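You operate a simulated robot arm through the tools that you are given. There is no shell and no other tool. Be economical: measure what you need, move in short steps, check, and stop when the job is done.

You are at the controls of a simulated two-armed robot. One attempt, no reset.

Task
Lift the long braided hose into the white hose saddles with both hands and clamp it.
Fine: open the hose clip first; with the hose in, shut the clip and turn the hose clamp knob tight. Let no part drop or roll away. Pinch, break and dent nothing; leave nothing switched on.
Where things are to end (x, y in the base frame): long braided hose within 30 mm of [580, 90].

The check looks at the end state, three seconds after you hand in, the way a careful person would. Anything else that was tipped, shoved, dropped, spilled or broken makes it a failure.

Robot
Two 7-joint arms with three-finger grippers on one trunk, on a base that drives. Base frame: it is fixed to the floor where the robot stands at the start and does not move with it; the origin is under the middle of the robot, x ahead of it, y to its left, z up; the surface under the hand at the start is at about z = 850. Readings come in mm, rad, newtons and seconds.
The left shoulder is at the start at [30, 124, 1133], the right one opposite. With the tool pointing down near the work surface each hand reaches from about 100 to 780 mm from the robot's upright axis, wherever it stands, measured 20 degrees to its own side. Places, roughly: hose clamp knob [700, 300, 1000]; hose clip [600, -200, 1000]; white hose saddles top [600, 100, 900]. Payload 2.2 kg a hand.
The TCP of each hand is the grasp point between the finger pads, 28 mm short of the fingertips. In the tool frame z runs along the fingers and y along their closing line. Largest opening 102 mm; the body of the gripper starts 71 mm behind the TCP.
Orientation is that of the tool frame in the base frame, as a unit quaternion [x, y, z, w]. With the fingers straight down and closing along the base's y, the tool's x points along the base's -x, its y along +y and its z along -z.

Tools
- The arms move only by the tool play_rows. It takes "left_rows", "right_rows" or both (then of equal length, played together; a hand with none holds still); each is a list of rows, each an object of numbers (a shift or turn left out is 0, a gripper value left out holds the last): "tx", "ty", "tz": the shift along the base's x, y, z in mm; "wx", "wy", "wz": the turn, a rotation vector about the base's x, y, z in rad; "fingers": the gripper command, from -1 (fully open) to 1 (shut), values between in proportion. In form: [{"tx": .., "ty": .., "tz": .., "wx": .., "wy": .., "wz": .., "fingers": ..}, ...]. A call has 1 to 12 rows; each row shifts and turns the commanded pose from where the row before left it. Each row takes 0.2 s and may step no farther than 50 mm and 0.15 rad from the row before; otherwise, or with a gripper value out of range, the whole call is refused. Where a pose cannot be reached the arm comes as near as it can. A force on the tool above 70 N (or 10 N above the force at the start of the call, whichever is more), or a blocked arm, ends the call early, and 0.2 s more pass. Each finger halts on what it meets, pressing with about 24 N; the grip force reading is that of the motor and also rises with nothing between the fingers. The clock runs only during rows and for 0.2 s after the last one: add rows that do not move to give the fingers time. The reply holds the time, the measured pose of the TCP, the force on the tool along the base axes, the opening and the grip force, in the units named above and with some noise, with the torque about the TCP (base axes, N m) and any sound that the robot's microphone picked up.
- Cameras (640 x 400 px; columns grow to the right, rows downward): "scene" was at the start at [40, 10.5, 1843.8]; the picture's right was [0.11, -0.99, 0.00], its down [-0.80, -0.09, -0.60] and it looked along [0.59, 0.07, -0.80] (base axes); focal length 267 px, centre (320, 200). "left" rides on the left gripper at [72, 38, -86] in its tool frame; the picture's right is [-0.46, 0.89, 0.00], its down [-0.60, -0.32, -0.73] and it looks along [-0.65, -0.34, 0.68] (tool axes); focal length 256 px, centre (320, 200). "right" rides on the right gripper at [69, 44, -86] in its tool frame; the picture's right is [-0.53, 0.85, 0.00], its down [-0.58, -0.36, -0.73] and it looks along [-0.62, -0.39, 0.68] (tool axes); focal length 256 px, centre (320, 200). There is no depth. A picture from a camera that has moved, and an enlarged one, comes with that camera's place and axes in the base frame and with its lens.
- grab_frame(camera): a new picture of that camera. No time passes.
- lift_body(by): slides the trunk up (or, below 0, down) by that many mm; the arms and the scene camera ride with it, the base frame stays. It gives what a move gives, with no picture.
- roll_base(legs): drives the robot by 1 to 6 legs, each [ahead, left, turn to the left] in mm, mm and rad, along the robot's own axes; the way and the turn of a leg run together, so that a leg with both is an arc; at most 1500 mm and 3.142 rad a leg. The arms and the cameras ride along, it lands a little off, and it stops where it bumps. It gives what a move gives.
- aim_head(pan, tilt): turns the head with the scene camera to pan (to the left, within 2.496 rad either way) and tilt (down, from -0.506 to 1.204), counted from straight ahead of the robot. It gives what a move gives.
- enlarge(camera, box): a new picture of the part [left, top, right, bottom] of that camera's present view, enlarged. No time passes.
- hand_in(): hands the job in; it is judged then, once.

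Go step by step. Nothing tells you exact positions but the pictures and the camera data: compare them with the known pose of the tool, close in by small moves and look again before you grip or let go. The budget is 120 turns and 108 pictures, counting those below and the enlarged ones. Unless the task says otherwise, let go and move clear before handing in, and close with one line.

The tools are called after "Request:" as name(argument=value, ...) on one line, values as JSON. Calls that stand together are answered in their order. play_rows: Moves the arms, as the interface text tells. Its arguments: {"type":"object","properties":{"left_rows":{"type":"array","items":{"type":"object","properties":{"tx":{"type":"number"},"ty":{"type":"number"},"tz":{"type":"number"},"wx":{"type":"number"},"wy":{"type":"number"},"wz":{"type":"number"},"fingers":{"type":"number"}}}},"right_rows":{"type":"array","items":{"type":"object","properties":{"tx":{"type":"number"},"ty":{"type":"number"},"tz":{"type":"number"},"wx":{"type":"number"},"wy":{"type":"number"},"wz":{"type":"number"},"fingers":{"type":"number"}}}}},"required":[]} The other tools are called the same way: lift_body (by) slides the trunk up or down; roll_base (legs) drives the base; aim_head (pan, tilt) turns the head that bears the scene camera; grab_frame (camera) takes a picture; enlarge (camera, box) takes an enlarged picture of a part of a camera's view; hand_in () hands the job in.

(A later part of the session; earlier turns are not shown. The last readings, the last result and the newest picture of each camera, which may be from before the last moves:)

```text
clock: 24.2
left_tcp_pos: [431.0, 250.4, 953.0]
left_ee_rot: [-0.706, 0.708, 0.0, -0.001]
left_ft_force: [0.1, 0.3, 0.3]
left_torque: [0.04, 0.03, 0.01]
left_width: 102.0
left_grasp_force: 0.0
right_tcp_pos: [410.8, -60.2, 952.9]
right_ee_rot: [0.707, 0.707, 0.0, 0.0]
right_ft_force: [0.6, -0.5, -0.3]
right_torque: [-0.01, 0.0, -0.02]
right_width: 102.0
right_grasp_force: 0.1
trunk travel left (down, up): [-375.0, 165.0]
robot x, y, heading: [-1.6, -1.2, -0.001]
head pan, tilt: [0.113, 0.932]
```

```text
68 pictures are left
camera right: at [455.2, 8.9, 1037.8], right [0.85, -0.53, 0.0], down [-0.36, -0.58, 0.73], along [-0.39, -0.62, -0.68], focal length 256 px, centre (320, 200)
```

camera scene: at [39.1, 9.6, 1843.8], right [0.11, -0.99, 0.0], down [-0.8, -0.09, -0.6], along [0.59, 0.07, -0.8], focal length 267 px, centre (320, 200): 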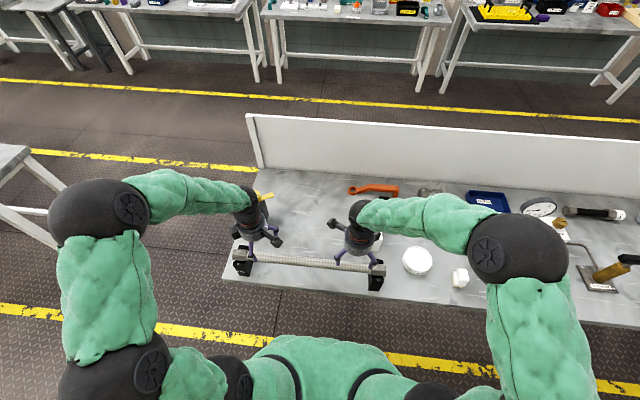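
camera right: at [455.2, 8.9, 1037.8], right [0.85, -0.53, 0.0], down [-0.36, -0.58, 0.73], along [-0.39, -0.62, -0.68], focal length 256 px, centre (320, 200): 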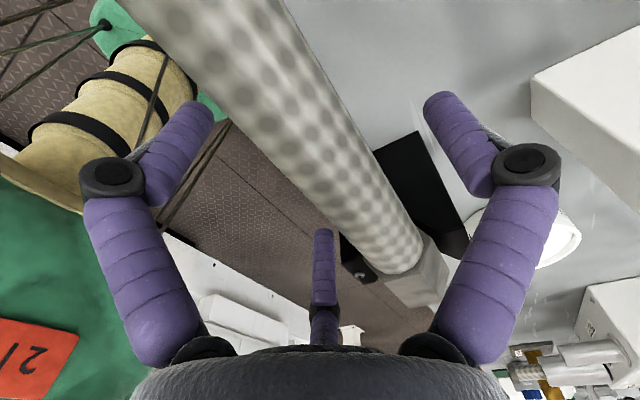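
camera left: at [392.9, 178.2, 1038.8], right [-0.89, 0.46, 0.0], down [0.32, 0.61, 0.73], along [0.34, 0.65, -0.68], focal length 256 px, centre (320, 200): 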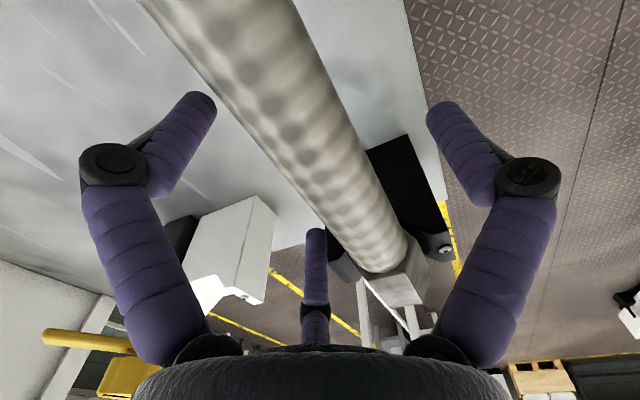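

The hose lies between the prongs in both hands. Closing both.

Request:
play_rows(left_rows=[{"fingers": 0}, {"fingers": 0.3}, {"fingers": 1}, {}, {}, {}], right_rows=[{"fingers": 0}, {"fingers": 0.3}, {"fingers": 1}, {}, {}, {}])

Request:
grab_frame(camera="left")

Request:
grab_frame(camera="right")

```text
clock: 25.6
left_tcp_pos: [430.7, 251.3, 952.8]
left_ee_rot: [-0.707, 0.707, 0.0, 0.0]
left_ft_force: [-3.8, 2.8, 4.7]
left_torque: [-0.03, -0.01, -0.74]
left_width: 47.7
left_grasp_force: 24.0
right_tcp_pos: [412.3, -59.7, 952.4]
right_ee_rot: [0.707, 0.707, 0.001, 0.0]
right_ft_force: [6.5, -2.0, 2.6]
right_torque: [0.03, -0.04, -0.65]
right_width: 47.8
right_grasp_force: 24.3
trunk travel left (down, up): [-375.0, 165.0]
robot x, y, heading: [-1.4, 1.9, 0.001]
head pan, tilt: [0.113, 0.932]
```

```text
67 pictures are left
camera left: at [392.8, 178.1, 1038.9], right [-0.89, 0.46, 0.0], down [0.32, 0.61, 0.73], along [0.34, 0.65, -0.68], focal length 256 px, centre (320, 200)
```

left: 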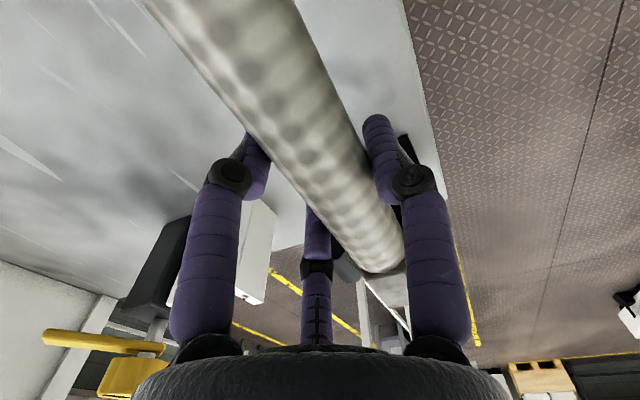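

```text
66 pictures are left
camera right: at [456.0, 8.7, 1038.5], right [0.85, -0.53, 0.0], down [-0.37, -0.58, 0.73], along [-0.39, -0.62, -0.68], focal length 256 px, centre (320, 200)
```

right: 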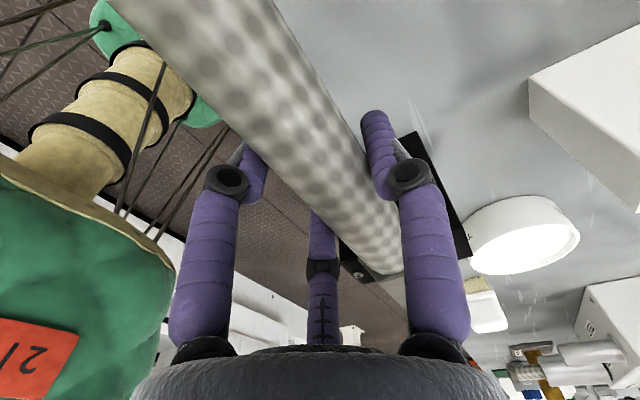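

Both hands hold the hose with little load. The yellow knob and its bar are close to where the left hand would end up, so I'll regrip the left hand about 60 mm nearer the middle first.

Request:
play_rows(left_rows=[{"fingers": -1}, {}, {}, {"ty": -20}, {"ty": -20}, {"ty": -20}, {}, {"fingers": 0}, {"fingers": 0.3}, {"fingers": 1}, {}, {}])

Request:
grab_frame(camera="left")

```text
clock: 28.2
left_tcp_pos: [429.4, 189.4, 953.9]
left_ee_rot: [0.708, -0.707, -0.001, 0.002]
left_ft_force: [-4.8, -0.2, 10.8]
left_torque: [-0.02, 0.1, -0.4]
left_width: 48.1
left_grasp_force: 24.0
right_tcp_pos: [411.0, -59.9, 953.6]
right_ee_rot: [0.707, 0.707, 0.0, 0.001]
right_ft_force: [10.6, 0.2, 7.0]
right_torque: [-0.06, -0.02, -0.48]
right_width: 47.9
right_grasp_force: 24.2
trunk travel left (down, up): [-375.0, 165.0]
robot x, y, heading: [0.6, 1.4, 0.002]
head pan, tilt: [0.113, 0.932]
```

```text
65 pictures are left
camera left: at [391.2, 116.4, 1039.4], right [-0.89, 0.46, 0.0], down [0.32, 0.61, 0.73], along [0.34, 0.65, -0.68], focal length 256 px, centre (320, 200)
```

left: 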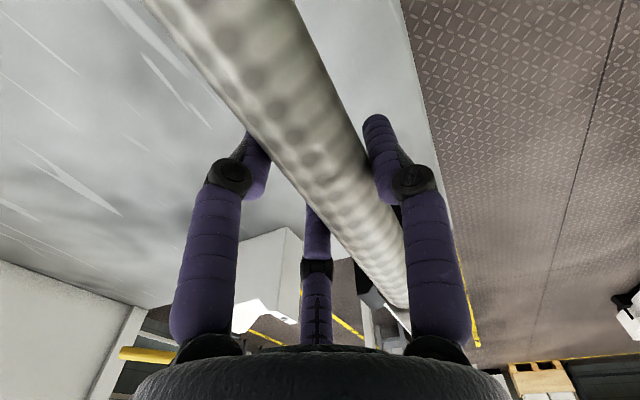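

Regripped at y 189. Now I'll lift both hands together by 70 mm.

Request:
play_rows(left_rows=[{"tz": 10}, {"tz": 15}, {"tz": 15}, {"tz": 15}, {"tz": 15}, {}], right_rows=[{"tz": 10}, {"tz": 15}, {"tz": 15}, {"tz": 15}, {"tz": 15}, {}])

Request:
grab_frame(camera="scene")

Request:
grab_frame(camera="left")

Request:
grab_frame(camera="right")

```text
clock: 29.6
left_tcp_pos: [430.2, 190.6, 1022.7]
left_ee_rot: [-0.707, 0.707, 0.0, -0.003]
left_ft_force: [-5.9, 9.7, -8.6]
left_torque: [0.53, 0.03, -0.91]
left_width: 48.1
left_grasp_force: 23.7
right_tcp_pos: [413.0, -58.9, 1020.4]
right_ee_rot: [0.707, 0.707, -0.001, -0.001]
right_ft_force: [6.8, -8.7, 1.7]
right_torque: [0.59, -0.07, -0.9]
right_width: 47.8
right_grasp_force: 23.7
trunk travel left (down, up): [-375.0, 165.0]
robot x, y, heading: [0.5, 1.2, 0.004]
head pan, tilt: [0.113, 0.932]
```

```text
64 pictures are left
camera scene: at [39.5, 11.2, 1843.7], right [0.11, -0.99, 0.0], down [-0.8, -0.09, -0.6], along [0.59, 0.07, -0.8], focal length 267 px, centre (320, 200)
```

scene: 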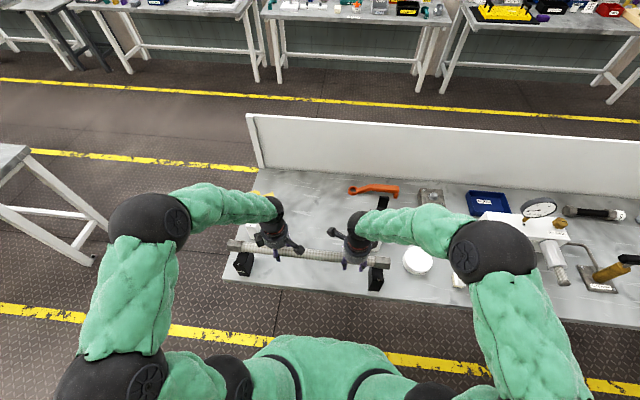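

```text
63 pictures are left
camera left: at [392.3, 117.4, 1108.9], right [-0.89, 0.46, 0.0], down [0.32, 0.6, 0.73], along [0.34, 0.65, -0.68], focal length 256 px, centre (320, 200)
```

left: 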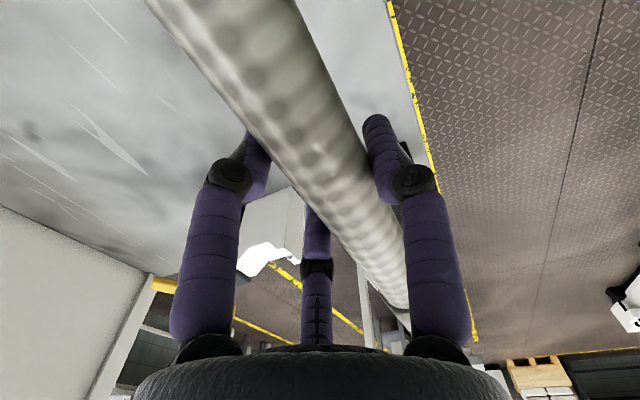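

```text
62 pictures are left
camera right: at [455.6, 10.0, 1106.3], right [0.85, -0.53, 0.0], down [-0.36, -0.58, 0.73], along [-0.39, -0.62, -0.68], focal length 256 px, centre (320, 200)
```

right: 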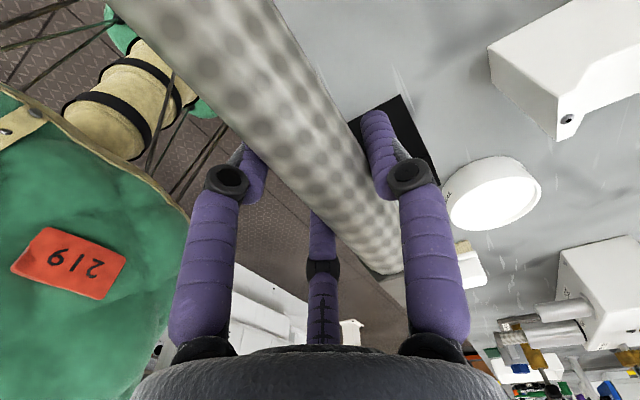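

The hose is clear of its holders. The saddle dips are centred at x ≈ 582 with their bottom at z ≈ 928, so I'll carry the hose 160 mm forward.

Request:
play_rows(left_rows=[{"tx": 10}, {"tx": 20}, {"tx": 20}, {"tx": 20, "ty": -1}, {"tx": 20, "ty": -2}, {"tx": 20}, {"tx": 20}, {"tx": 20}, {"tx": 10}, {}], right_rows=[{"tx": 10}, {"tx": 20}, {"tx": 20}, {"tx": 20, "ty": -1}, {"tx": 20, "ty": -2}, {"tx": 20}, {"tx": 20}, {"tx": 20}, {"tx": 10}, {}])

Request:
grab_frame(camera="scene")

Request:
grab_frame(camera="left")

Request:
grab_frame(camera="right")

```text
clock: 31.8
left_tcp_pos: [591.3, 187.2, 1022.1]
left_ee_rot: [0.707, -0.707, 0.0, 0.004]
left_ft_force: [-4.7, -16.2, -6.3]
left_torque: [-0.02, -0.12, -0.59]
left_width: 48.2
left_grasp_force: 24.4
right_tcp_pos: [572.2, -61.4, 1022.0]
right_ee_rot: [0.707, 0.708, 0.0, 0.0]
right_ft_force: [6.4, 15.7, -0.1]
right_torque: [0.4, 0.05, -0.56]
right_width: 47.7
right_grasp_force: 23.9
trunk travel left (down, up): [-375.0, 165.0]
robot x, y, heading: [-4.1, 2.4, 0.001]
head pan, tilt: [0.113, 0.932]
```

```text
61 pictures are left
camera scene: at [39.2, 11.2, 1843.8], right [0.11, -0.99, 0.0], down [-0.8, -0.09, -0.6], along [0.59, 0.07, -0.8], focal length 267 px, centre (320, 200)
```

scene: 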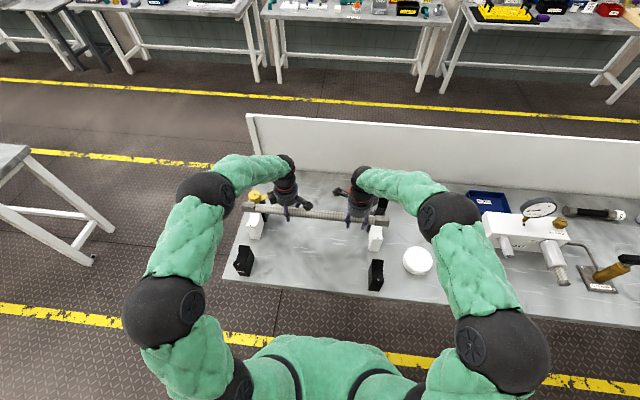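

```text
60 pictures are left
camera left: at [552.8, 114.4, 1108.7], right [-0.89, 0.47, 0.0], down [0.32, 0.61, 0.73], along [0.34, 0.65, -0.69], focal length 256 px, centre (320, 200)
```

left: 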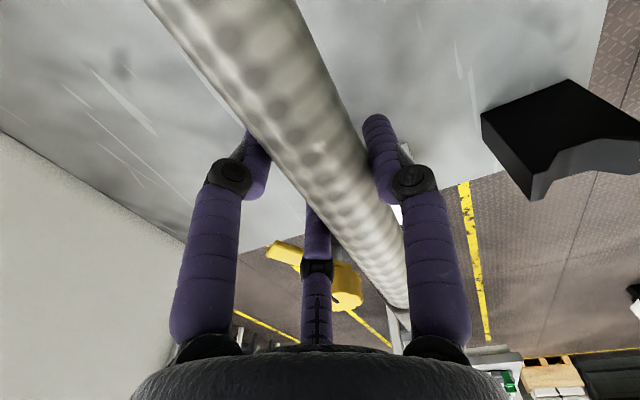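

```text
59 pictures are left
camera right: at [615.3, 6.5, 1107.5], right [0.85, -0.53, 0.0], down [-0.36, -0.58, 0.73], along [-0.39, -0.62, -0.68], focal length 256 px, centre (320, 200)
```

right: 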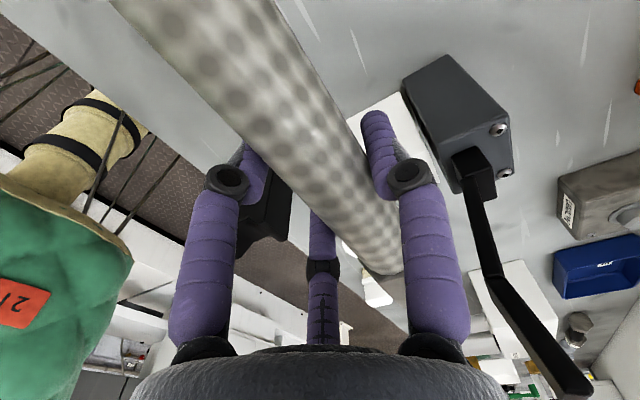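

The hose is above the saddles. I'll check the clearance to the knob before lowering.

Request:
enlarge(camera="scene", box=[230, 170, 330, 250])

Request:
enlarge(camera="scene", box=[330, 180, 430, 260])

Request:
enlarge(camera="left", box=[240, 200, 420, 350])

```text
5.00 times, centred on (280, 210) of scene
camera zoom: at [39.2, 11.2, 1843.8], right [0.11, -0.99, 0.0], down [-0.8, -0.09, -0.6], along [0.59, 0.07, -0.8], focal length 1337 px, centre (520, 150)
```

zoom: 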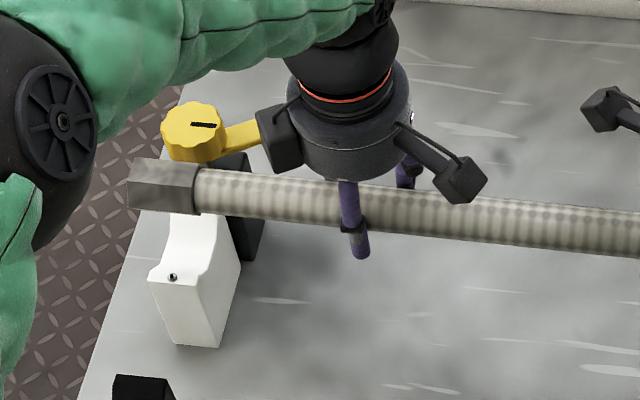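

```text
5.00 times, centred on (380, 220) of scene
camera zoom: at [39.2, 11.2, 1843.8], right [0.11, -0.99, 0.0], down [-0.8, -0.09, -0.6], along [0.59, 0.07, -0.8], focal length 1337 px, centre (20, 100)
```

zoom: 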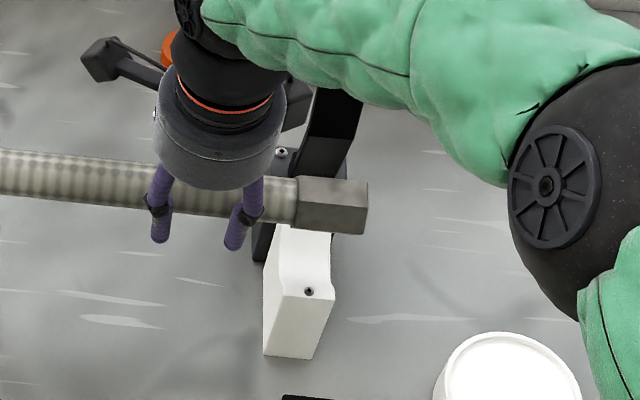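

```text
2.67 times, centred on (330, 275) of left
camera zoom: at [552.8, 114.4, 1108.7], right [-0.89, 0.47, 0.0], down [0.32, 0.61, 0.73], along [0.34, 0.65, -0.69], focal length 683 px, centre (293, 0)
```

zoom: 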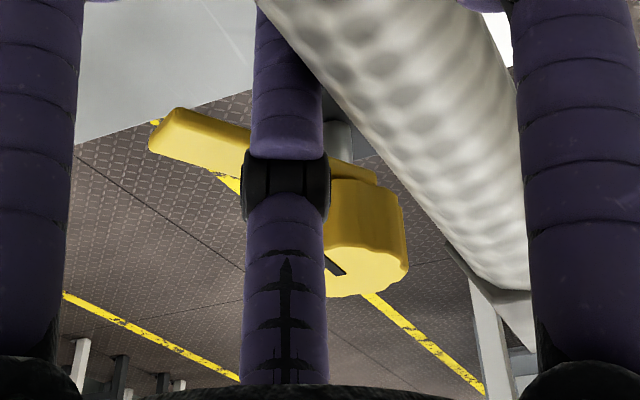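

The clearances are good: the nuts (y 310–360 and −128 to −178) sit over the saddles and the knob is at x 648. Lowering both hands together.

Request:
play_rows(left_rows=[{"tz": -15}, {"tz": -15}, {"tz": -15}, {"tz": -10}, {}], right_rows=[{"tz": -15}, {"tz": -15}, {"tz": -15}, {"tz": -10}, {}])

Request:
enlarge(camera="scene", box=[230, 170, 330, 250])

Request:
enlarge(camera="scene", box=[330, 180, 430, 260])

```text
clock: 33.0
left_tcp_pos: [590.9, 187.3, 966.4]
left_ee_rot: [-0.707, 0.707, 0.0, -0.001]
left_ft_force: [-9.6, 1.8, -0.6]
left_torque: [-0.38, 0.0, -1.29]
left_width: 48.1
left_grasp_force: 24.2
right_tcp_pos: [572.4, -63.0, 966.8]
right_ee_rot: [0.707, 0.707, 0.0, 0.001]
right_ft_force: [9.0, -1.8, -6.6]
right_torque: [-0.6, 0.06, -1.08]
right_width: 47.9
right_grasp_force: 24.1
trunk travel left (down, up): [-375.0, 165.0]
robot x, y, heading: [0.6, 3.9, -0.002]
head pan, tilt: [0.113, 0.932]
```

```text
5.00 times, centred on (280, 210) of scene
camera zoom: at [39.3, 11.0, 1843.8], right [0.11, -0.99, 0.0], down [-0.8, -0.09, -0.6], along [0.59, 0.07, -0.8], focal length 1337 px, centre (520, 150)
```

zoom: 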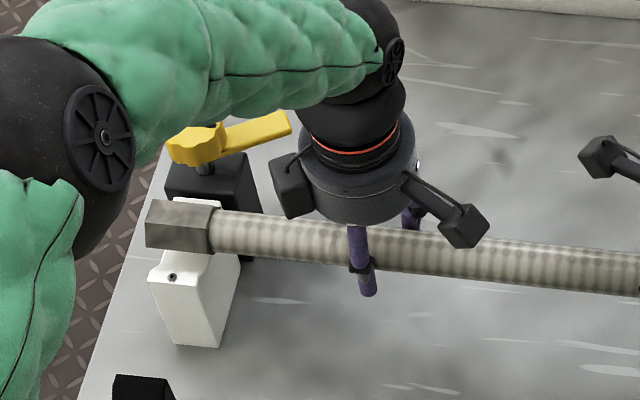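

```text
5.00 times, centred on (380, 220) of scene
camera zoom: at [39.3, 11.0, 1843.8], right [0.11, -0.99, 0.0], down [-0.8, -0.09, -0.6], along [0.59, 0.07, -0.8], focal length 1337 px, centre (20, 100)
```

zoom: 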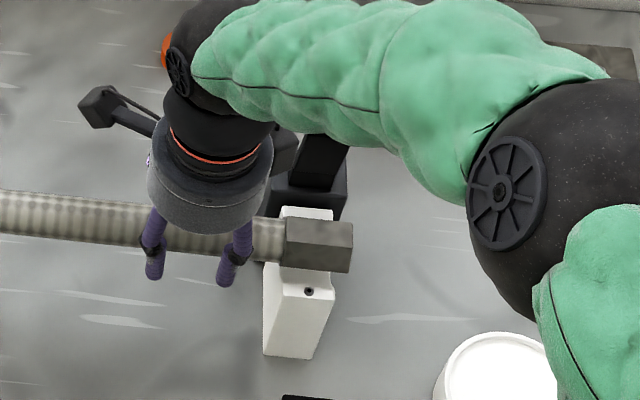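

Still free of contact. Lowering slowly until the hose rests in the dips.

Request:
play_rows(left_rows=[{"tz": -4}, {"tz": -4}, {"tz": -3}, {}], right_rows=[{"tz": -4}, {"tz": -4}, {"tz": -3}, {}])

```text
clock: 34.0
left_tcp_pos: [591.4, 187.8, 956.8]
left_ee_rot: [-0.707, 0.707, -0.001, -0.001]
left_ft_force: [-5.2, 0.0, -5.6]
left_torque: [-0.06, -0.11, -0.74]
left_width: 47.9
left_grasp_force: 24.5
right_tcp_pos: [571.9, -63.4, 954.8]
right_ee_rot: [0.707, 0.707, 0.0, 0.0]
right_ft_force: [5.2, -0.6, -1.2]
right_torque: [0.43, 0.04, -0.61]
right_width: 48.0
right_grasp_force: 23.8
trunk travel left (down, up): [-375.0, 165.0]
robot x, y, heading: [-1.2, 0.9, -0.003]
head pan, tilt: [0.113, 0.932]
```

Request:
play_rows(left_rows=[{"tz": -3}, {"tz": -3}, {}], right_rows=[{"tz": -3}, {"tz": -3}, {}])

Request:
grab_frame(camera="right")

Request:
enlarge(camera="scene", box=[230, 170, 330, 250])

```text
clock: 34.8
left_tcp_pos: [592.3, 187.7, 953.6]
left_ee_rot: [0.708, -0.707, 0.002, -0.001]
left_ft_force: [-8.4, -7.6, 18.2]
left_torque: [0.08, 0.3, -0.88]
left_width: 47.9
left_grasp_force: 23.9
right_tcp_pos: [572.3, -61.0, 952.1]
right_ee_rot: [0.707, 0.707, 0.004, 0.002]
right_ft_force: [12.6, 7.7, 11.5]
right_torque: [-0.54, 0.08, -0.5]
right_width: 48.0
right_grasp_force: 23.5
trunk travel left (down, up): [-375.0, 165.0]
robot x, y, heading: [-0.2, 1.7, -0.0]
head pan, tilt: [0.113, 0.932]
```

```text
53 pictures are left
camera right: at [615.3, 6.4, 1038.6], right [0.85, -0.53, 0.01], down [-0.37, -0.58, 0.73], along [-0.39, -0.62, -0.69], focal length 256 px, centre (320, 200)
```

right: 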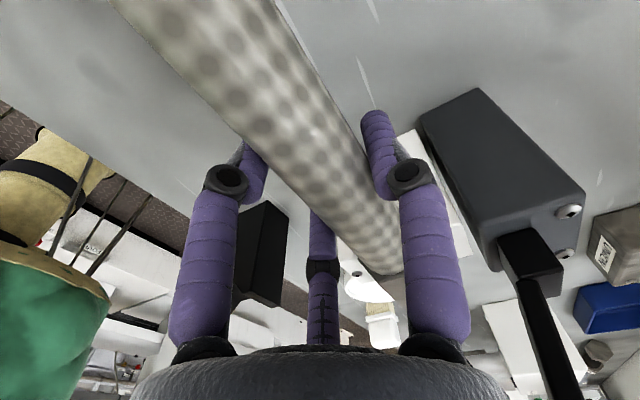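

```text
5.00 times, centred on (280, 210) of scene
camera zoom: at [36.3, 10.3, 1844.2], right [0.11, -0.99, 0.0], down [-0.8, -0.09, -0.6], along [0.59, 0.07, -0.8], focal length 1337 px, centre (520, 150)
```

zoom: 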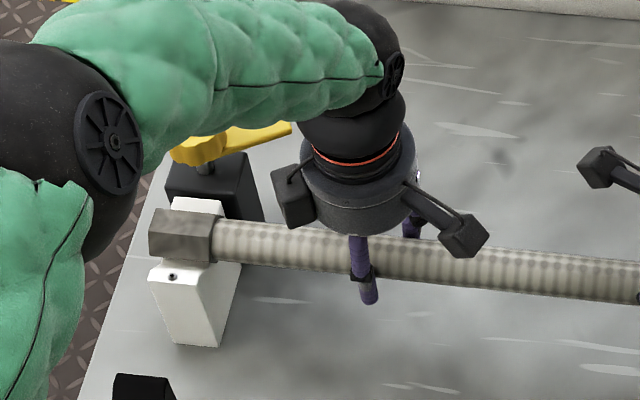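

Both ends now rest in the dips, with upward forces on both hands. I'll keep the left hand holding, release the right, raise it, and take it around behind the open strap.

Request:
play_rows(right_rows=[{"fingers": -1}, {}, {}, {}, {"tz": 25}, {"tz": 40}, {"tz": 40}, {"tz": 25}, {}])

Request:
grab_frame(camera="right")

```text
clock: 36.8
left_tcp_pos: [591.4, 188.5, 952.1]
left_ee_rot: [-0.707, 0.708, -0.001, 0.001]
left_ft_force: [7.0, -3.1, 24.9]
left_torque: [0.47, 0.16, -0.96]
left_width: 47.9
left_grasp_force: 24.1
right_tcp_pos: [572.2, -63.3, 1080.8]
right_ee_rot: [0.707, 0.707, 0.001, -0.001]
right_ft_force: [-0.5, 0.4, 0.4]
right_torque: [-0.02, 0.01, 0.02]
right_width: 102.1
right_grasp_force: 0.0
trunk travel left (down, up): [-375.0, 165.0]
robot x, y, heading: [-2.5, 0.7, -0.002]
head pan, tilt: [0.113, 0.932]
```

```text
51 pictures are left
camera right: at [615.4, 5.1, 1166.3], right [0.85, -0.53, 0.0], down [-0.36, -0.58, 0.73], along [-0.39, -0.62, -0.68], focal length 256 px, centre (320, 200)
```

right: 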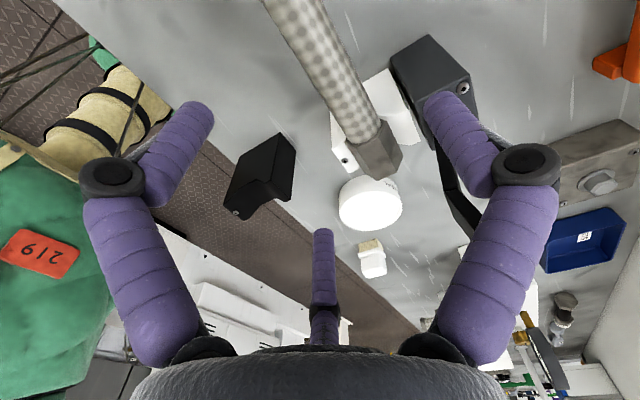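

The right nut is in its saddle. Moving the closed right hand behind the strap.

Request:
play_rows(right_rows=[{"tz": 20, "fingers": 1}, {"tx": 25}, {"tx": 35}, {"tx": 40}, {"tx": 40}, {"ty": -20}, {"ty": -30}, {"ty": -35}, {}])

Request:
grab_frame(camera="right")

Request:
grab_frame(camera="scene")

```text
clock: 38.8
left_tcp_pos: [588.9, 186.8, 949.7]
left_ee_rot: [-0.707, 0.708, 0.001, -0.002]
left_ft_force: [-3.4, 0.2, 4.8]
left_torque: [0.23, 0.19, -0.19]
left_width: 47.6
left_grasp_force: 24.6
right_tcp_pos: [711.3, -148.1, 1100.3]
right_ee_rot: [0.707, 0.708, 0.001, 0.0]
right_ft_force: [0.5, 0.3, -0.4]
right_torque: [0.01, 0.02, 0.03]
right_width: 2.1
right_grasp_force: 23.9
trunk travel left (down, up): [-375.0, 165.0]
robot x, y, heading: [-1.2, -0.1, 0.0]
head pan, tilt: [0.113, 0.932]
```

```text
50 pictures are left
camera right: at [754.5, -79.7, 1186.4], right [0.85, -0.53, 0.0], down [-0.36, -0.58, 0.73], along [-0.39, -0.62, -0.68], focal length 256 px, centre (320, 200)
```

right: 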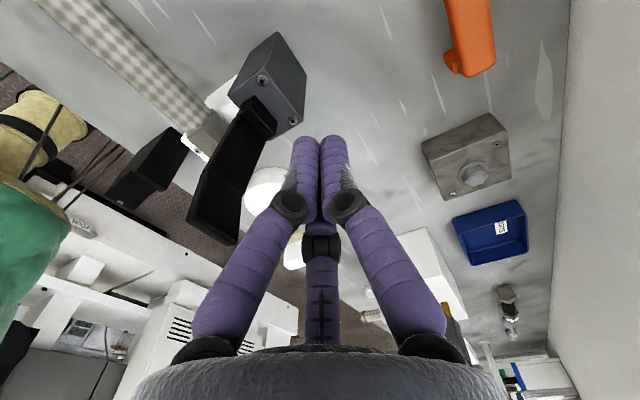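

```text
49 pictures are left
camera scene: at [37.7, 11.0, 1843.7], right [0.11, -0.99, 0.0], down [-0.8, -0.09, -0.6], along [0.59, 0.07, -0.8], focal length 267 px, centre (320, 200)
```

scene: 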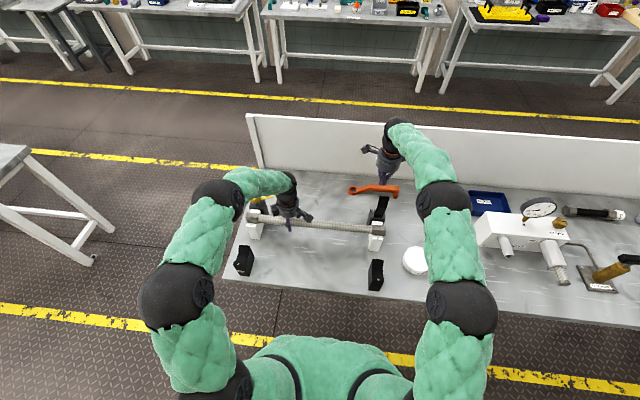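

The strap is just in front of the closed fingers. I'll lower a bit and push it forward over its top.

Request:
play_rows(right_rows=[{"tx": -10, "tz": -13}, {"tx": -10, "tz": -12}, {"tx": -12}, {"tx": -12, "tz": 2}, {"tx": -12, "tz": 2}, {"tx": -12, "tz": -1}, {"tx": -12, "tz": -2}, {"tx": -12, "tz": -3}, {}])

Request:
enlarge(camera="scene", box=[340, 160, 420, 260])

Request:
grab_frame(camera="right")

```text
clock: 40.8
left_tcp_pos: [591.7, 188.8, 949.7]
left_ee_rot: [0.707, -0.707, 0.0, 0.001]
left_ft_force: [-1.3, 0.0, -6.3]
left_torque: [0.39, -0.02, -0.06]
left_width: 47.4
left_grasp_force: 24.1
right_tcp_pos: [619.5, -147.4, 1071.9]
right_ee_rot: [0.707, 0.707, 0.0, 0.0]
right_ft_force: [-0.2, -0.5, -0.4]
right_torque: [-0.01, -0.01, 0.0]
right_width: 1.8
right_grasp_force: 23.3
trunk travel left (down, up): [-375.0, 165.0]
robot x, y, heading: [-6.5, 0.3, 0.001]
head pan, tilt: [0.113, 0.932]
```

```text
4.00 times, centred on (380, 210) of scene
camera zoom: at [39.6, 11.2, 1843.8], right [0.11, -0.99, 0.0], down [-0.8, -0.09, -0.6], along [0.59, 0.07, -0.8], focal length 1070 px, centre (80, 160)
```

zoom: 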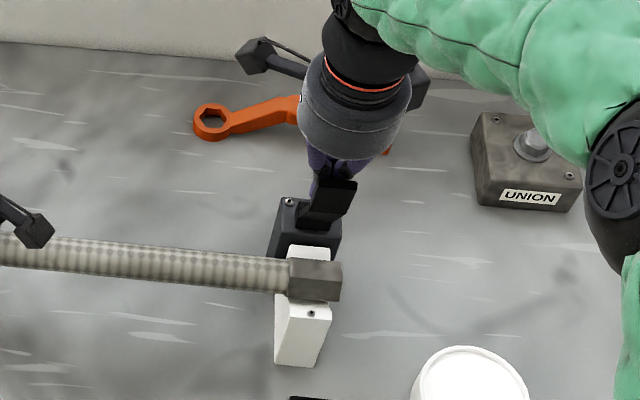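

```text
47 pictures are left
camera right: at [663.2, -78.7, 1157.6], right [0.85, -0.53, 0.0], down [-0.36, -0.58, 0.73], along [-0.39, -0.62, -0.68], focal length 256 px, centre (320, 200)
```

right: 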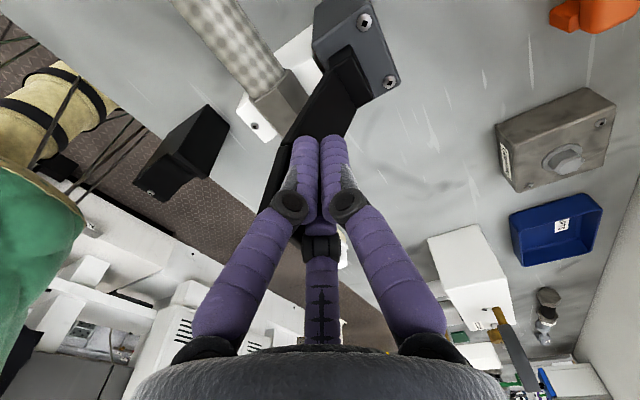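

The strap is tipping forward. Continuing along the arc.

Request:
play_rows(right_rows=[{"tx": -12, "tz": -5}, {"tx": -12, "tz": -6}, {"tx": -10, "tz": -9}, {"tx": -9, "tz": -11}, {"tx": -8, "tz": -12}, {}])

Request:
enlarge(camera="scene", box=[340, 160, 420, 260])

Request:
grab_frame(camera="right")

```text
clock: 42.2
left_tcp_pos: [590.2, 188.6, 950.8]
left_ee_rot: [0.707, -0.707, 0.0, 0.001]
left_ft_force: [0.5, -0.1, -4.6]
left_torque: [-0.12, -0.01, -0.05]
left_width: 47.5
left_grasp_force: 24.0
right_tcp_pos: [568.5, -147.3, 1028.1]
right_ee_rot: [0.707, 0.707, 0.001, 0.001]
right_ft_force: [0.4, 0.8, 0.3]
right_torque: [-0.01, 0.0, -0.01]
right_width: 2.2
right_grasp_force: 23.7
trunk travel left (down, up): [-375.0, 165.0]
robot x, y, heading: [-0.5, 0.4, 0.001]
head pan, tilt: [0.113, 0.932]
```

```text
4.00 times, centred on (380, 210) of scene
camera zoom: at [39.3, 11.1, 1843.8], right [0.11, -0.99, 0.0], down [-0.8, -0.09, -0.6], along [0.59, 0.07, -0.8], focal length 1070 px, centre (80, 160)
```

zoom: 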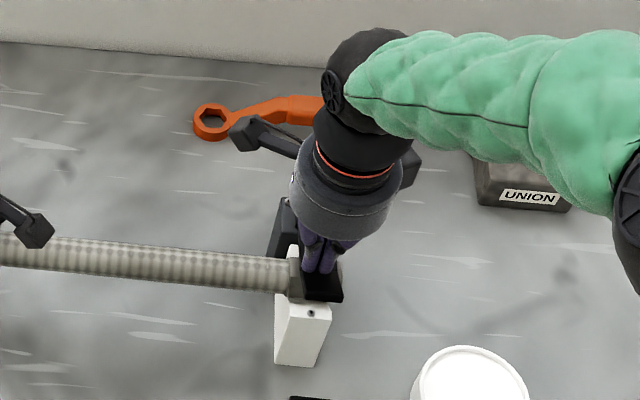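

```text
45 pictures are left
camera right: at [612.7, -78.6, 1115.3], right [0.85, -0.53, 0.0], down [-0.36, -0.58, 0.73], along [-0.39, -0.62, -0.68], focal length 256 px, centre (320, 200)
```

right: 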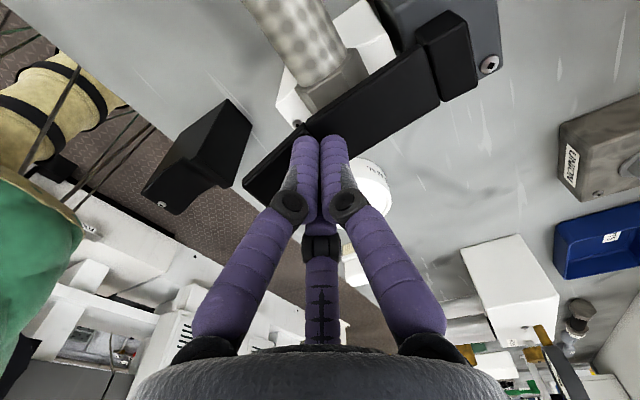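

The strap is almost down. Pressing it gently shut in small steps.

Request:
play_rows(right_rows=[{"tx": -3, "tz": -6}, {"tz": -5}, {"tz": -4}, {"tz": -3}, {}])

Request:
grab_frame(camera="right")

```text
clock: 43.4
left_tcp_pos: [589.6, 187.8, 950.8]
left_ee_rot: [0.707, -0.707, 0.0, 0.001]
left_ft_force: [0.2, 0.1, -7.2]
left_torque: [0.69, -0.07, 0.02]
left_width: 47.7
left_grasp_force: 23.8
right_tcp_pos: [568.0, -147.2, 1013.5]
right_ee_rot: [0.707, 0.708, 0.001, 0.002]
right_ft_force: [0.9, -0.8, 16.7]
right_torque: [-0.02, 0.13, -0.04]
right_width: 2.2
right_grasp_force: 24.5
trunk travel left (down, up): [-375.0, 165.0]
robot x, y, heading: [3.8, 3.0, 0.002]
head pan, tilt: [0.113, 0.932]
```

```text
44 pictures are left
camera right: at [610.3, -79.5, 1099.6], right [0.84, -0.53, 0.0], down [-0.37, -0.58, 0.73], along [-0.39, -0.62, -0.68], focal length 256 px, centre (320, 200)
```

right: 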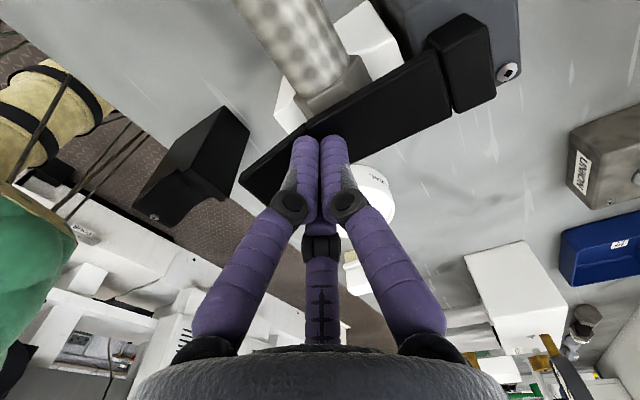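

Force has reached 17 N. I'll press a little further to see whether it seats or clicks.

Request:
play_rows(right_rows=[{"tz": -3}, {"tz": -3}, {"tz": -3}, {}])

```text
clock: 44.4
left_tcp_pos: [586.6, 188.8, 952.6]
left_ee_rot: [-0.707, 0.707, -0.002, -0.001]
left_ft_force: [-0.2, -0.1, -6.5]
left_torque: [0.66, -0.09, -0.02]
left_width: 47.5
left_grasp_force: 23.8
right_tcp_pos: [567.7, -148.6, 1012.3]
right_ee_rot: [0.709, 0.706, 0.005, 0.006]
right_ft_force: [-4.7, 0.0, 68.0]
right_torque: [0.07, 0.83, 0.2]
right_width: 2.1
right_grasp_force: 24.1
trunk travel left (down, up): [-375.0, 165.0]
robot x, y, heading: [-1.5, 0.5, -0.001]
head pan, tilt: [0.113, 0.932]
```

It's firmly at its stop, so the clip is shut. Lifting the right hand off and inspecting.

Request:
play_rows(right_rows=[{"tz": 9}, {"tz": 20}, {"tz": 40}, {"tz": 40}, {"ty": -30, "tz": 10, "tx": -10}, {"ty": -40, "tx": -20}, {"ty": -40, "tx": -20}, {"ty": -40, "tx": -20}, {}])

Request:
enlarge(camera="scene", box=[340, 160, 420, 260])

Request:
enlarge(camera="scene", box=[220, 160, 320, 260])

```text
clock: 46.4
left_tcp_pos: [589.8, 188.3, 950.8]
left_ee_rot: [0.707, -0.707, 0.001, 0.001]
left_ft_force: [-0.5, 1.1, -5.5]
left_torque: [-0.05, -0.02, -0.06]
left_width: 47.7
left_grasp_force: 23.4
right_tcp_pos: [497.1, -295.6, 1121.9]
right_ee_rot: [0.707, 0.707, 0.0, -0.001]
right_ft_force: [0.0, -0.2, 0.4]
right_torque: [-0.05, 0.0, -0.01]
right_width: 2.2
right_grasp_force: 23.9
trunk travel left (down, up): [-375.0, 165.0]
robot x, y, heading: [1.6, -1.7, -0.001]
head pan, tilt: [0.113, 0.932]
```

```text
4.00 times, centred on (380, 210) of scene
camera zoom: at [39.9, 12.0, 1843.8], right [0.11, -0.99, 0.0], down [-0.8, -0.09, -0.6], along [0.59, 0.07, -0.8], focal length 1070 px, centre (80, 160)
```

zoom: 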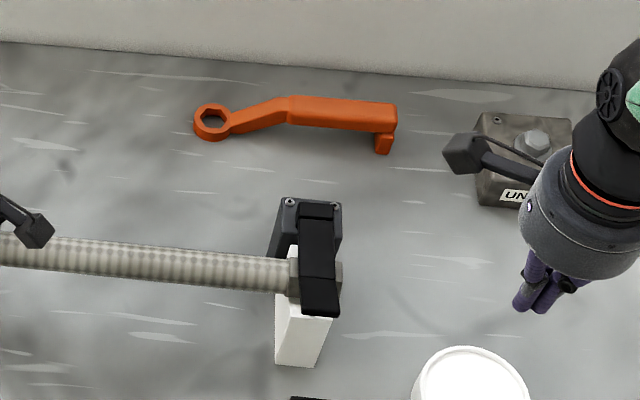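

```text
4.00 times, centred on (270, 210) of scene
camera zoom: at [39.9, 12.0, 1843.8], right [0.11, -0.99, 0.0], down [-0.8, -0.09, -0.6], along [0.59, 0.07, -0.8], focal length 1070 px, centre (520, 160)
```

zoom: 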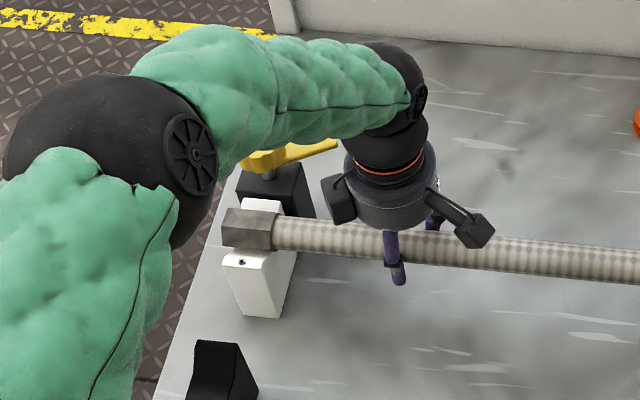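

The clip is shut over the nut and the hose sits in both saddles. Now I'll release the left hand and rise to look at the knob.

Request:
play_rows(left_rows=[{"fingers": -1}, {}, {}, {}, {"tz": 25}, {"tz": 40}, {"tz": 40}, {"tz": 45}, {"tz": 20, "tx": 10, "ty": 20}, {"tx": 10, "ty": 25}, {}])

Request:
grab_frame(camera="left")

Request:
grab_frame(camera="scene")

```text
clock: 48.8
left_tcp_pos: [608.8, 231.3, 1122.1]
left_ee_rot: [0.707, -0.707, 0.0, 0.001]
left_ft_force: [-0.4, 0.9, 0.4]
left_torque: [0.0, -0.01, -0.02]
left_width: 102.2
left_grasp_force: 0.0
right_tcp_pos: [494.3, -297.4, 1121.6]
right_ee_rot: [0.708, 0.707, 0.0, 0.0]
right_ft_force: [0.3, 0.4, 0.1]
right_torque: [0.0, 0.03, -0.01]
right_width: 2.1
right_grasp_force: 23.6
trunk travel left (down, up): [-375.0, 165.0]
robot x, y, heading: [-4.0, 0.4, 0.0]
head pan, tilt: [0.113, 0.932]
```

```text
41 pictures are left
camera left: at [571.4, 158.8, 1208.4], right [-0.89, 0.46, 0.0], down [0.32, 0.61, 0.73], along [0.34, 0.65, -0.68], focal length 256 px, centre (320, 200)
```

left: 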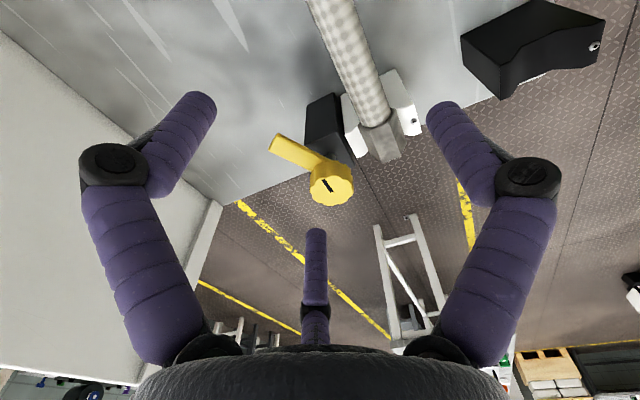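

```text
40 pictures are left
camera scene: at [38.3, 10.2, 1843.8], right [0.11, -0.99, 0.0], down [-0.8, -0.09, -0.6], along [0.59, 0.07, -0.8], focal length 267 px, centre (320, 200)
```

scene: 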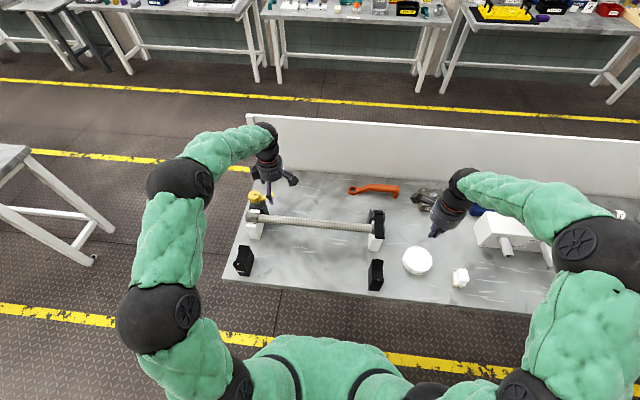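

Request:
enlarge(camera="left", box=[250, 80, 430, 220])

Request:
enlarge(camera="scene", box=[230, 170, 300, 250])

```text
2.86 times, centred on (340, 150) of left
camera zoom: at [571.4, 158.8, 1208.4], right [-0.89, 0.46, 0.0], down [0.32, 0.61, 0.73], along [0.34, 0.65, -0.68], focal length 731 px, centre (263, 343)
```

zoom: 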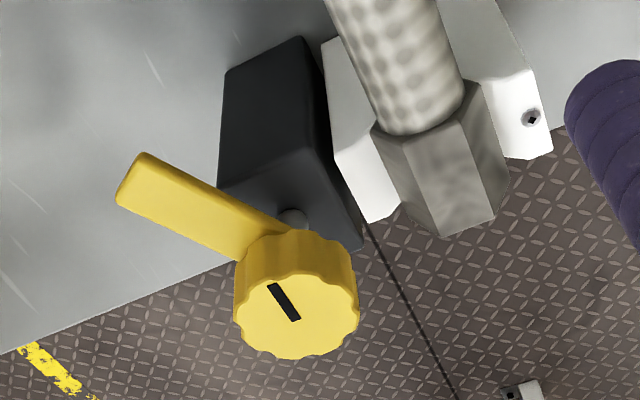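

```text
5.00 times, centred on (265, 210) of scene
camera zoom: at [38.3, 10.2, 1843.8], right [0.11, -0.99, 0.0], down [-0.8, -0.09, -0.6], along [0.59, 0.07, -0.8], focal length 1337 px, centre (595, 150)
```

zoom: 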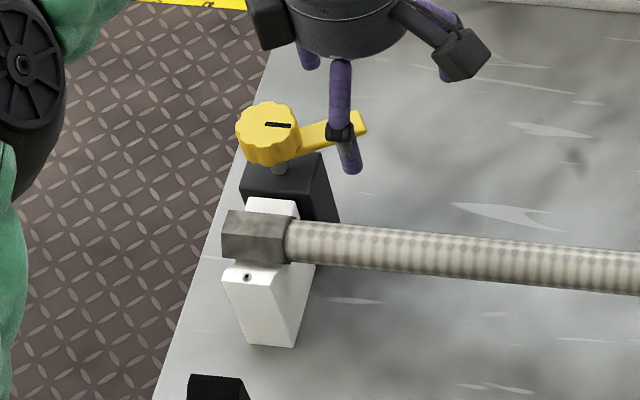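

The knob cap is centred near (648, 338), top z about 1010, about 47 mm across. Its bar points toward −y/+x and should swing clockwise over the nut. I'll bring the left hand above it, yawed so the three fingers clear the bar.

Request:
play_rows(left_rows=[{"tx": 5, "ty": 15, "tz": 0, "wz": 0.132}, {"tx": 6, "ty": 15, "wz": 0.132}, {"tx": 6, "ty": 15, "wz": 0.132}, {"tx": 6, "ty": 15, "tz": -5, "wz": 0.132}, {"tx": 6, "ty": 15, "tz": -10, "wz": 0.132}, {"tx": 6, "ty": 16, "tz": -12, "wz": 0.132}, {"tx": 5, "ty": 16, "tz": -15, "wz": 0.132}, {"tz": -10}, {}])

Request:
grab_frame(camera="left")

Request:
enlarge(camera="scene", box=[220, 140, 320, 250])

```text
clock: 50.8
left_tcp_pos: [650.9, 340.8, 1069.5]
left_ee_rot: [0.948, -0.318, 0.001, 0.001]
left_ft_force: [-1.0, -0.3, 0.3]
left_torque: [0.02, -0.02, 0.01]
left_width: 102.0
left_grasp_force: 0.1
right_tcp_pos: [496.6, -296.2, 1121.4]
right_ee_rot: [0.707, 0.707, 0.001, 0.0]
right_ft_force: [0.2, -0.3, 0.5]
right_torque: [0.02, -0.02, -0.01]
right_width: 2.4
right_grasp_force: 24.3
trunk travel left (down, up): [-375.0, 165.0]
robot x, y, heading: [-0.2, 3.0, -0.004]
head pan, tilt: [0.113, 0.932]
```

```text
37 pictures are left
camera left: at [686.1, 265.6, 1154.6], right [-0.9, -0.43, 0.0], down [-0.29, 0.62, 0.73], along [-0.31, 0.66, -0.68], focal length 256 px, centre (320, 200)
```

left: 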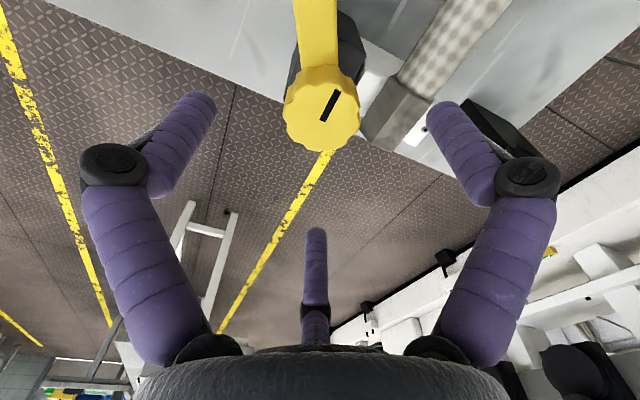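

```text
3.64 times, centred on (270, 195) of scene
camera zoom: at [38.8, 11.2, 1843.8], right [0.11, -0.99, 0.0], down [-0.8, -0.09, -0.6], along [0.59, 0.07, -0.8], focal length 972 px, centre (502, 218)
```

zoom: 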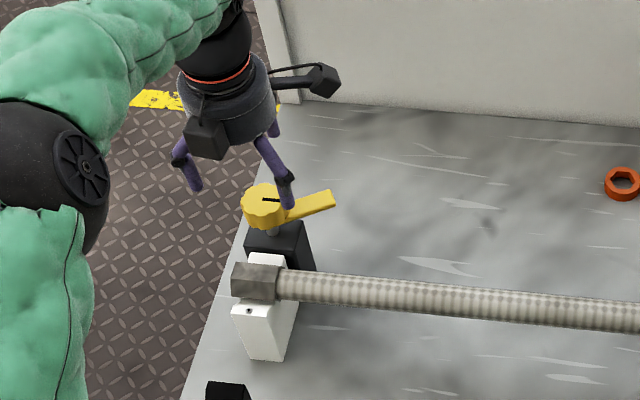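

The fingers straddle the knob with the bar midway between two of them. I'll centre, lower to grip the cap, and close.

Request:
play_rows(left_rows=[{"ty": -4, "tz": -10}, {"tz": -12}, {"tz": -12}, {"tz": -11}, {}, {"fingers": 0}, {"fingers": 0.3}, {"fingers": 1}, {}, {}])

Request:
grab_frame(camera="left")

```text
clock: 53.0
left_tcp_pos: [651.4, 337.9, 1023.9]
left_ee_rot: [0.948, -0.318, 0.001, 0.001]
left_ft_force: [-5.8, 12.3, 2.2]
left_torque: [0.69, 0.41, -0.06]
left_width: 46.6
left_grasp_force: 45.3
right_tcp_pos: [495.7, -296.0, 1123.0]
right_ee_rot: [0.706, 0.708, 0.0, 0.0]
right_ft_force: [0.1, -0.7, 0.7]
right_torque: [-0.02, -0.01, -0.01]
right_width: 2.0
right_grasp_force: 23.9
trunk travel left (down, up): [-375.0, 165.0]
robot x, y, heading: [-2.0, 1.6, -0.003]
head pan, tilt: [0.113, 0.932]
```

```text
35 pictures are left
camera left: at [685.4, 263.8, 1110.3], right [-0.9, -0.43, 0.0], down [-0.29, 0.62, 0.73], along [-0.31, 0.66, -0.68], focal length 256 px, centre (320, 200)
```

left: 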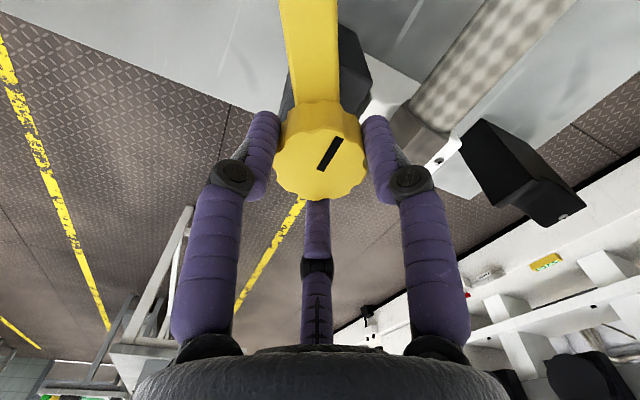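

A solid three-finger grip on the cap. Turning clockwise a little as a trial.

Request:
play_rows(left_rows=[{"ty": 1, "wz": -0.08}, {"wz": -0.1}, {"wz": -0.1}, {"wz": -0.1}, {}])

Request:
grab_frame(camera="left")

Request:
enlarge(camera="scene", box=[220, 160, 320, 250])

```text
clock: 54.2
left_tcp_pos: [650.5, 338.6, 1024.2]
left_ee_rot: [0.871, -0.492, 0.001, 0.001]
left_ft_force: [-0.8, 14.3, 5.7]
left_torque: [0.1, 0.13, -0.02]
left_width: 46.4
left_grasp_force: 45.1
right_tcp_pos: [496.1, -295.7, 1122.2]
right_ee_rot: [0.707, 0.708, 0.0, 0.001]
right_ft_force: [0.0, -0.4, 0.0]
right_torque: [-0.01, -0.01, -0.02]
right_width: 2.3
right_grasp_force: 23.6
trunk travel left (down, up): [-375.0, 165.0]
robot x, y, heading: [3.4, 1.8, -0.002]
head pan, tilt: [0.113, 0.932]
```

```text
34 pictures are left
camera left: at [655.2, 256.2, 1110.3], right [-1.0, -0.06, 0.0], down [-0.04, 0.68, 0.73], along [-0.04, 0.73, -0.68], focal length 256 px, centre (320, 200)
```

left: 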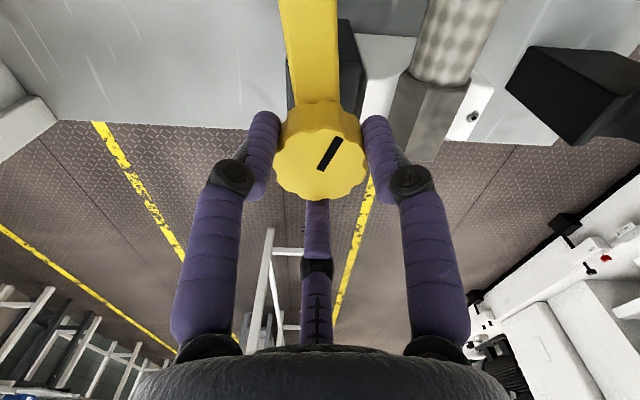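

```text
4.44 times, centred on (270, 205) of scene
camera zoom: at [38.3, 13.1, 1843.8], right [0.11, -0.99, 0.0], down [-0.8, -0.09, -0.6], along [0.59, 0.07, -0.8], focal length 1188 px, centre (542, 178)
```

zoom: 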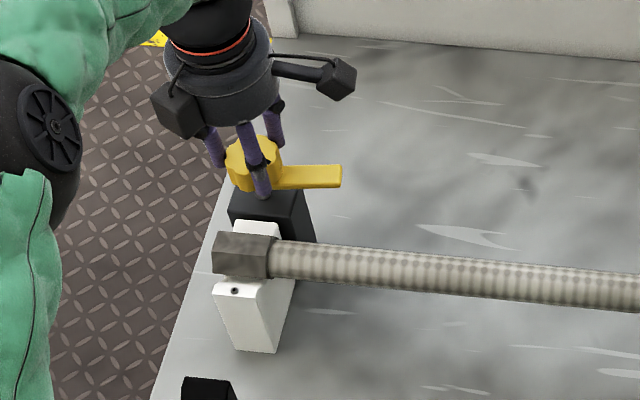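

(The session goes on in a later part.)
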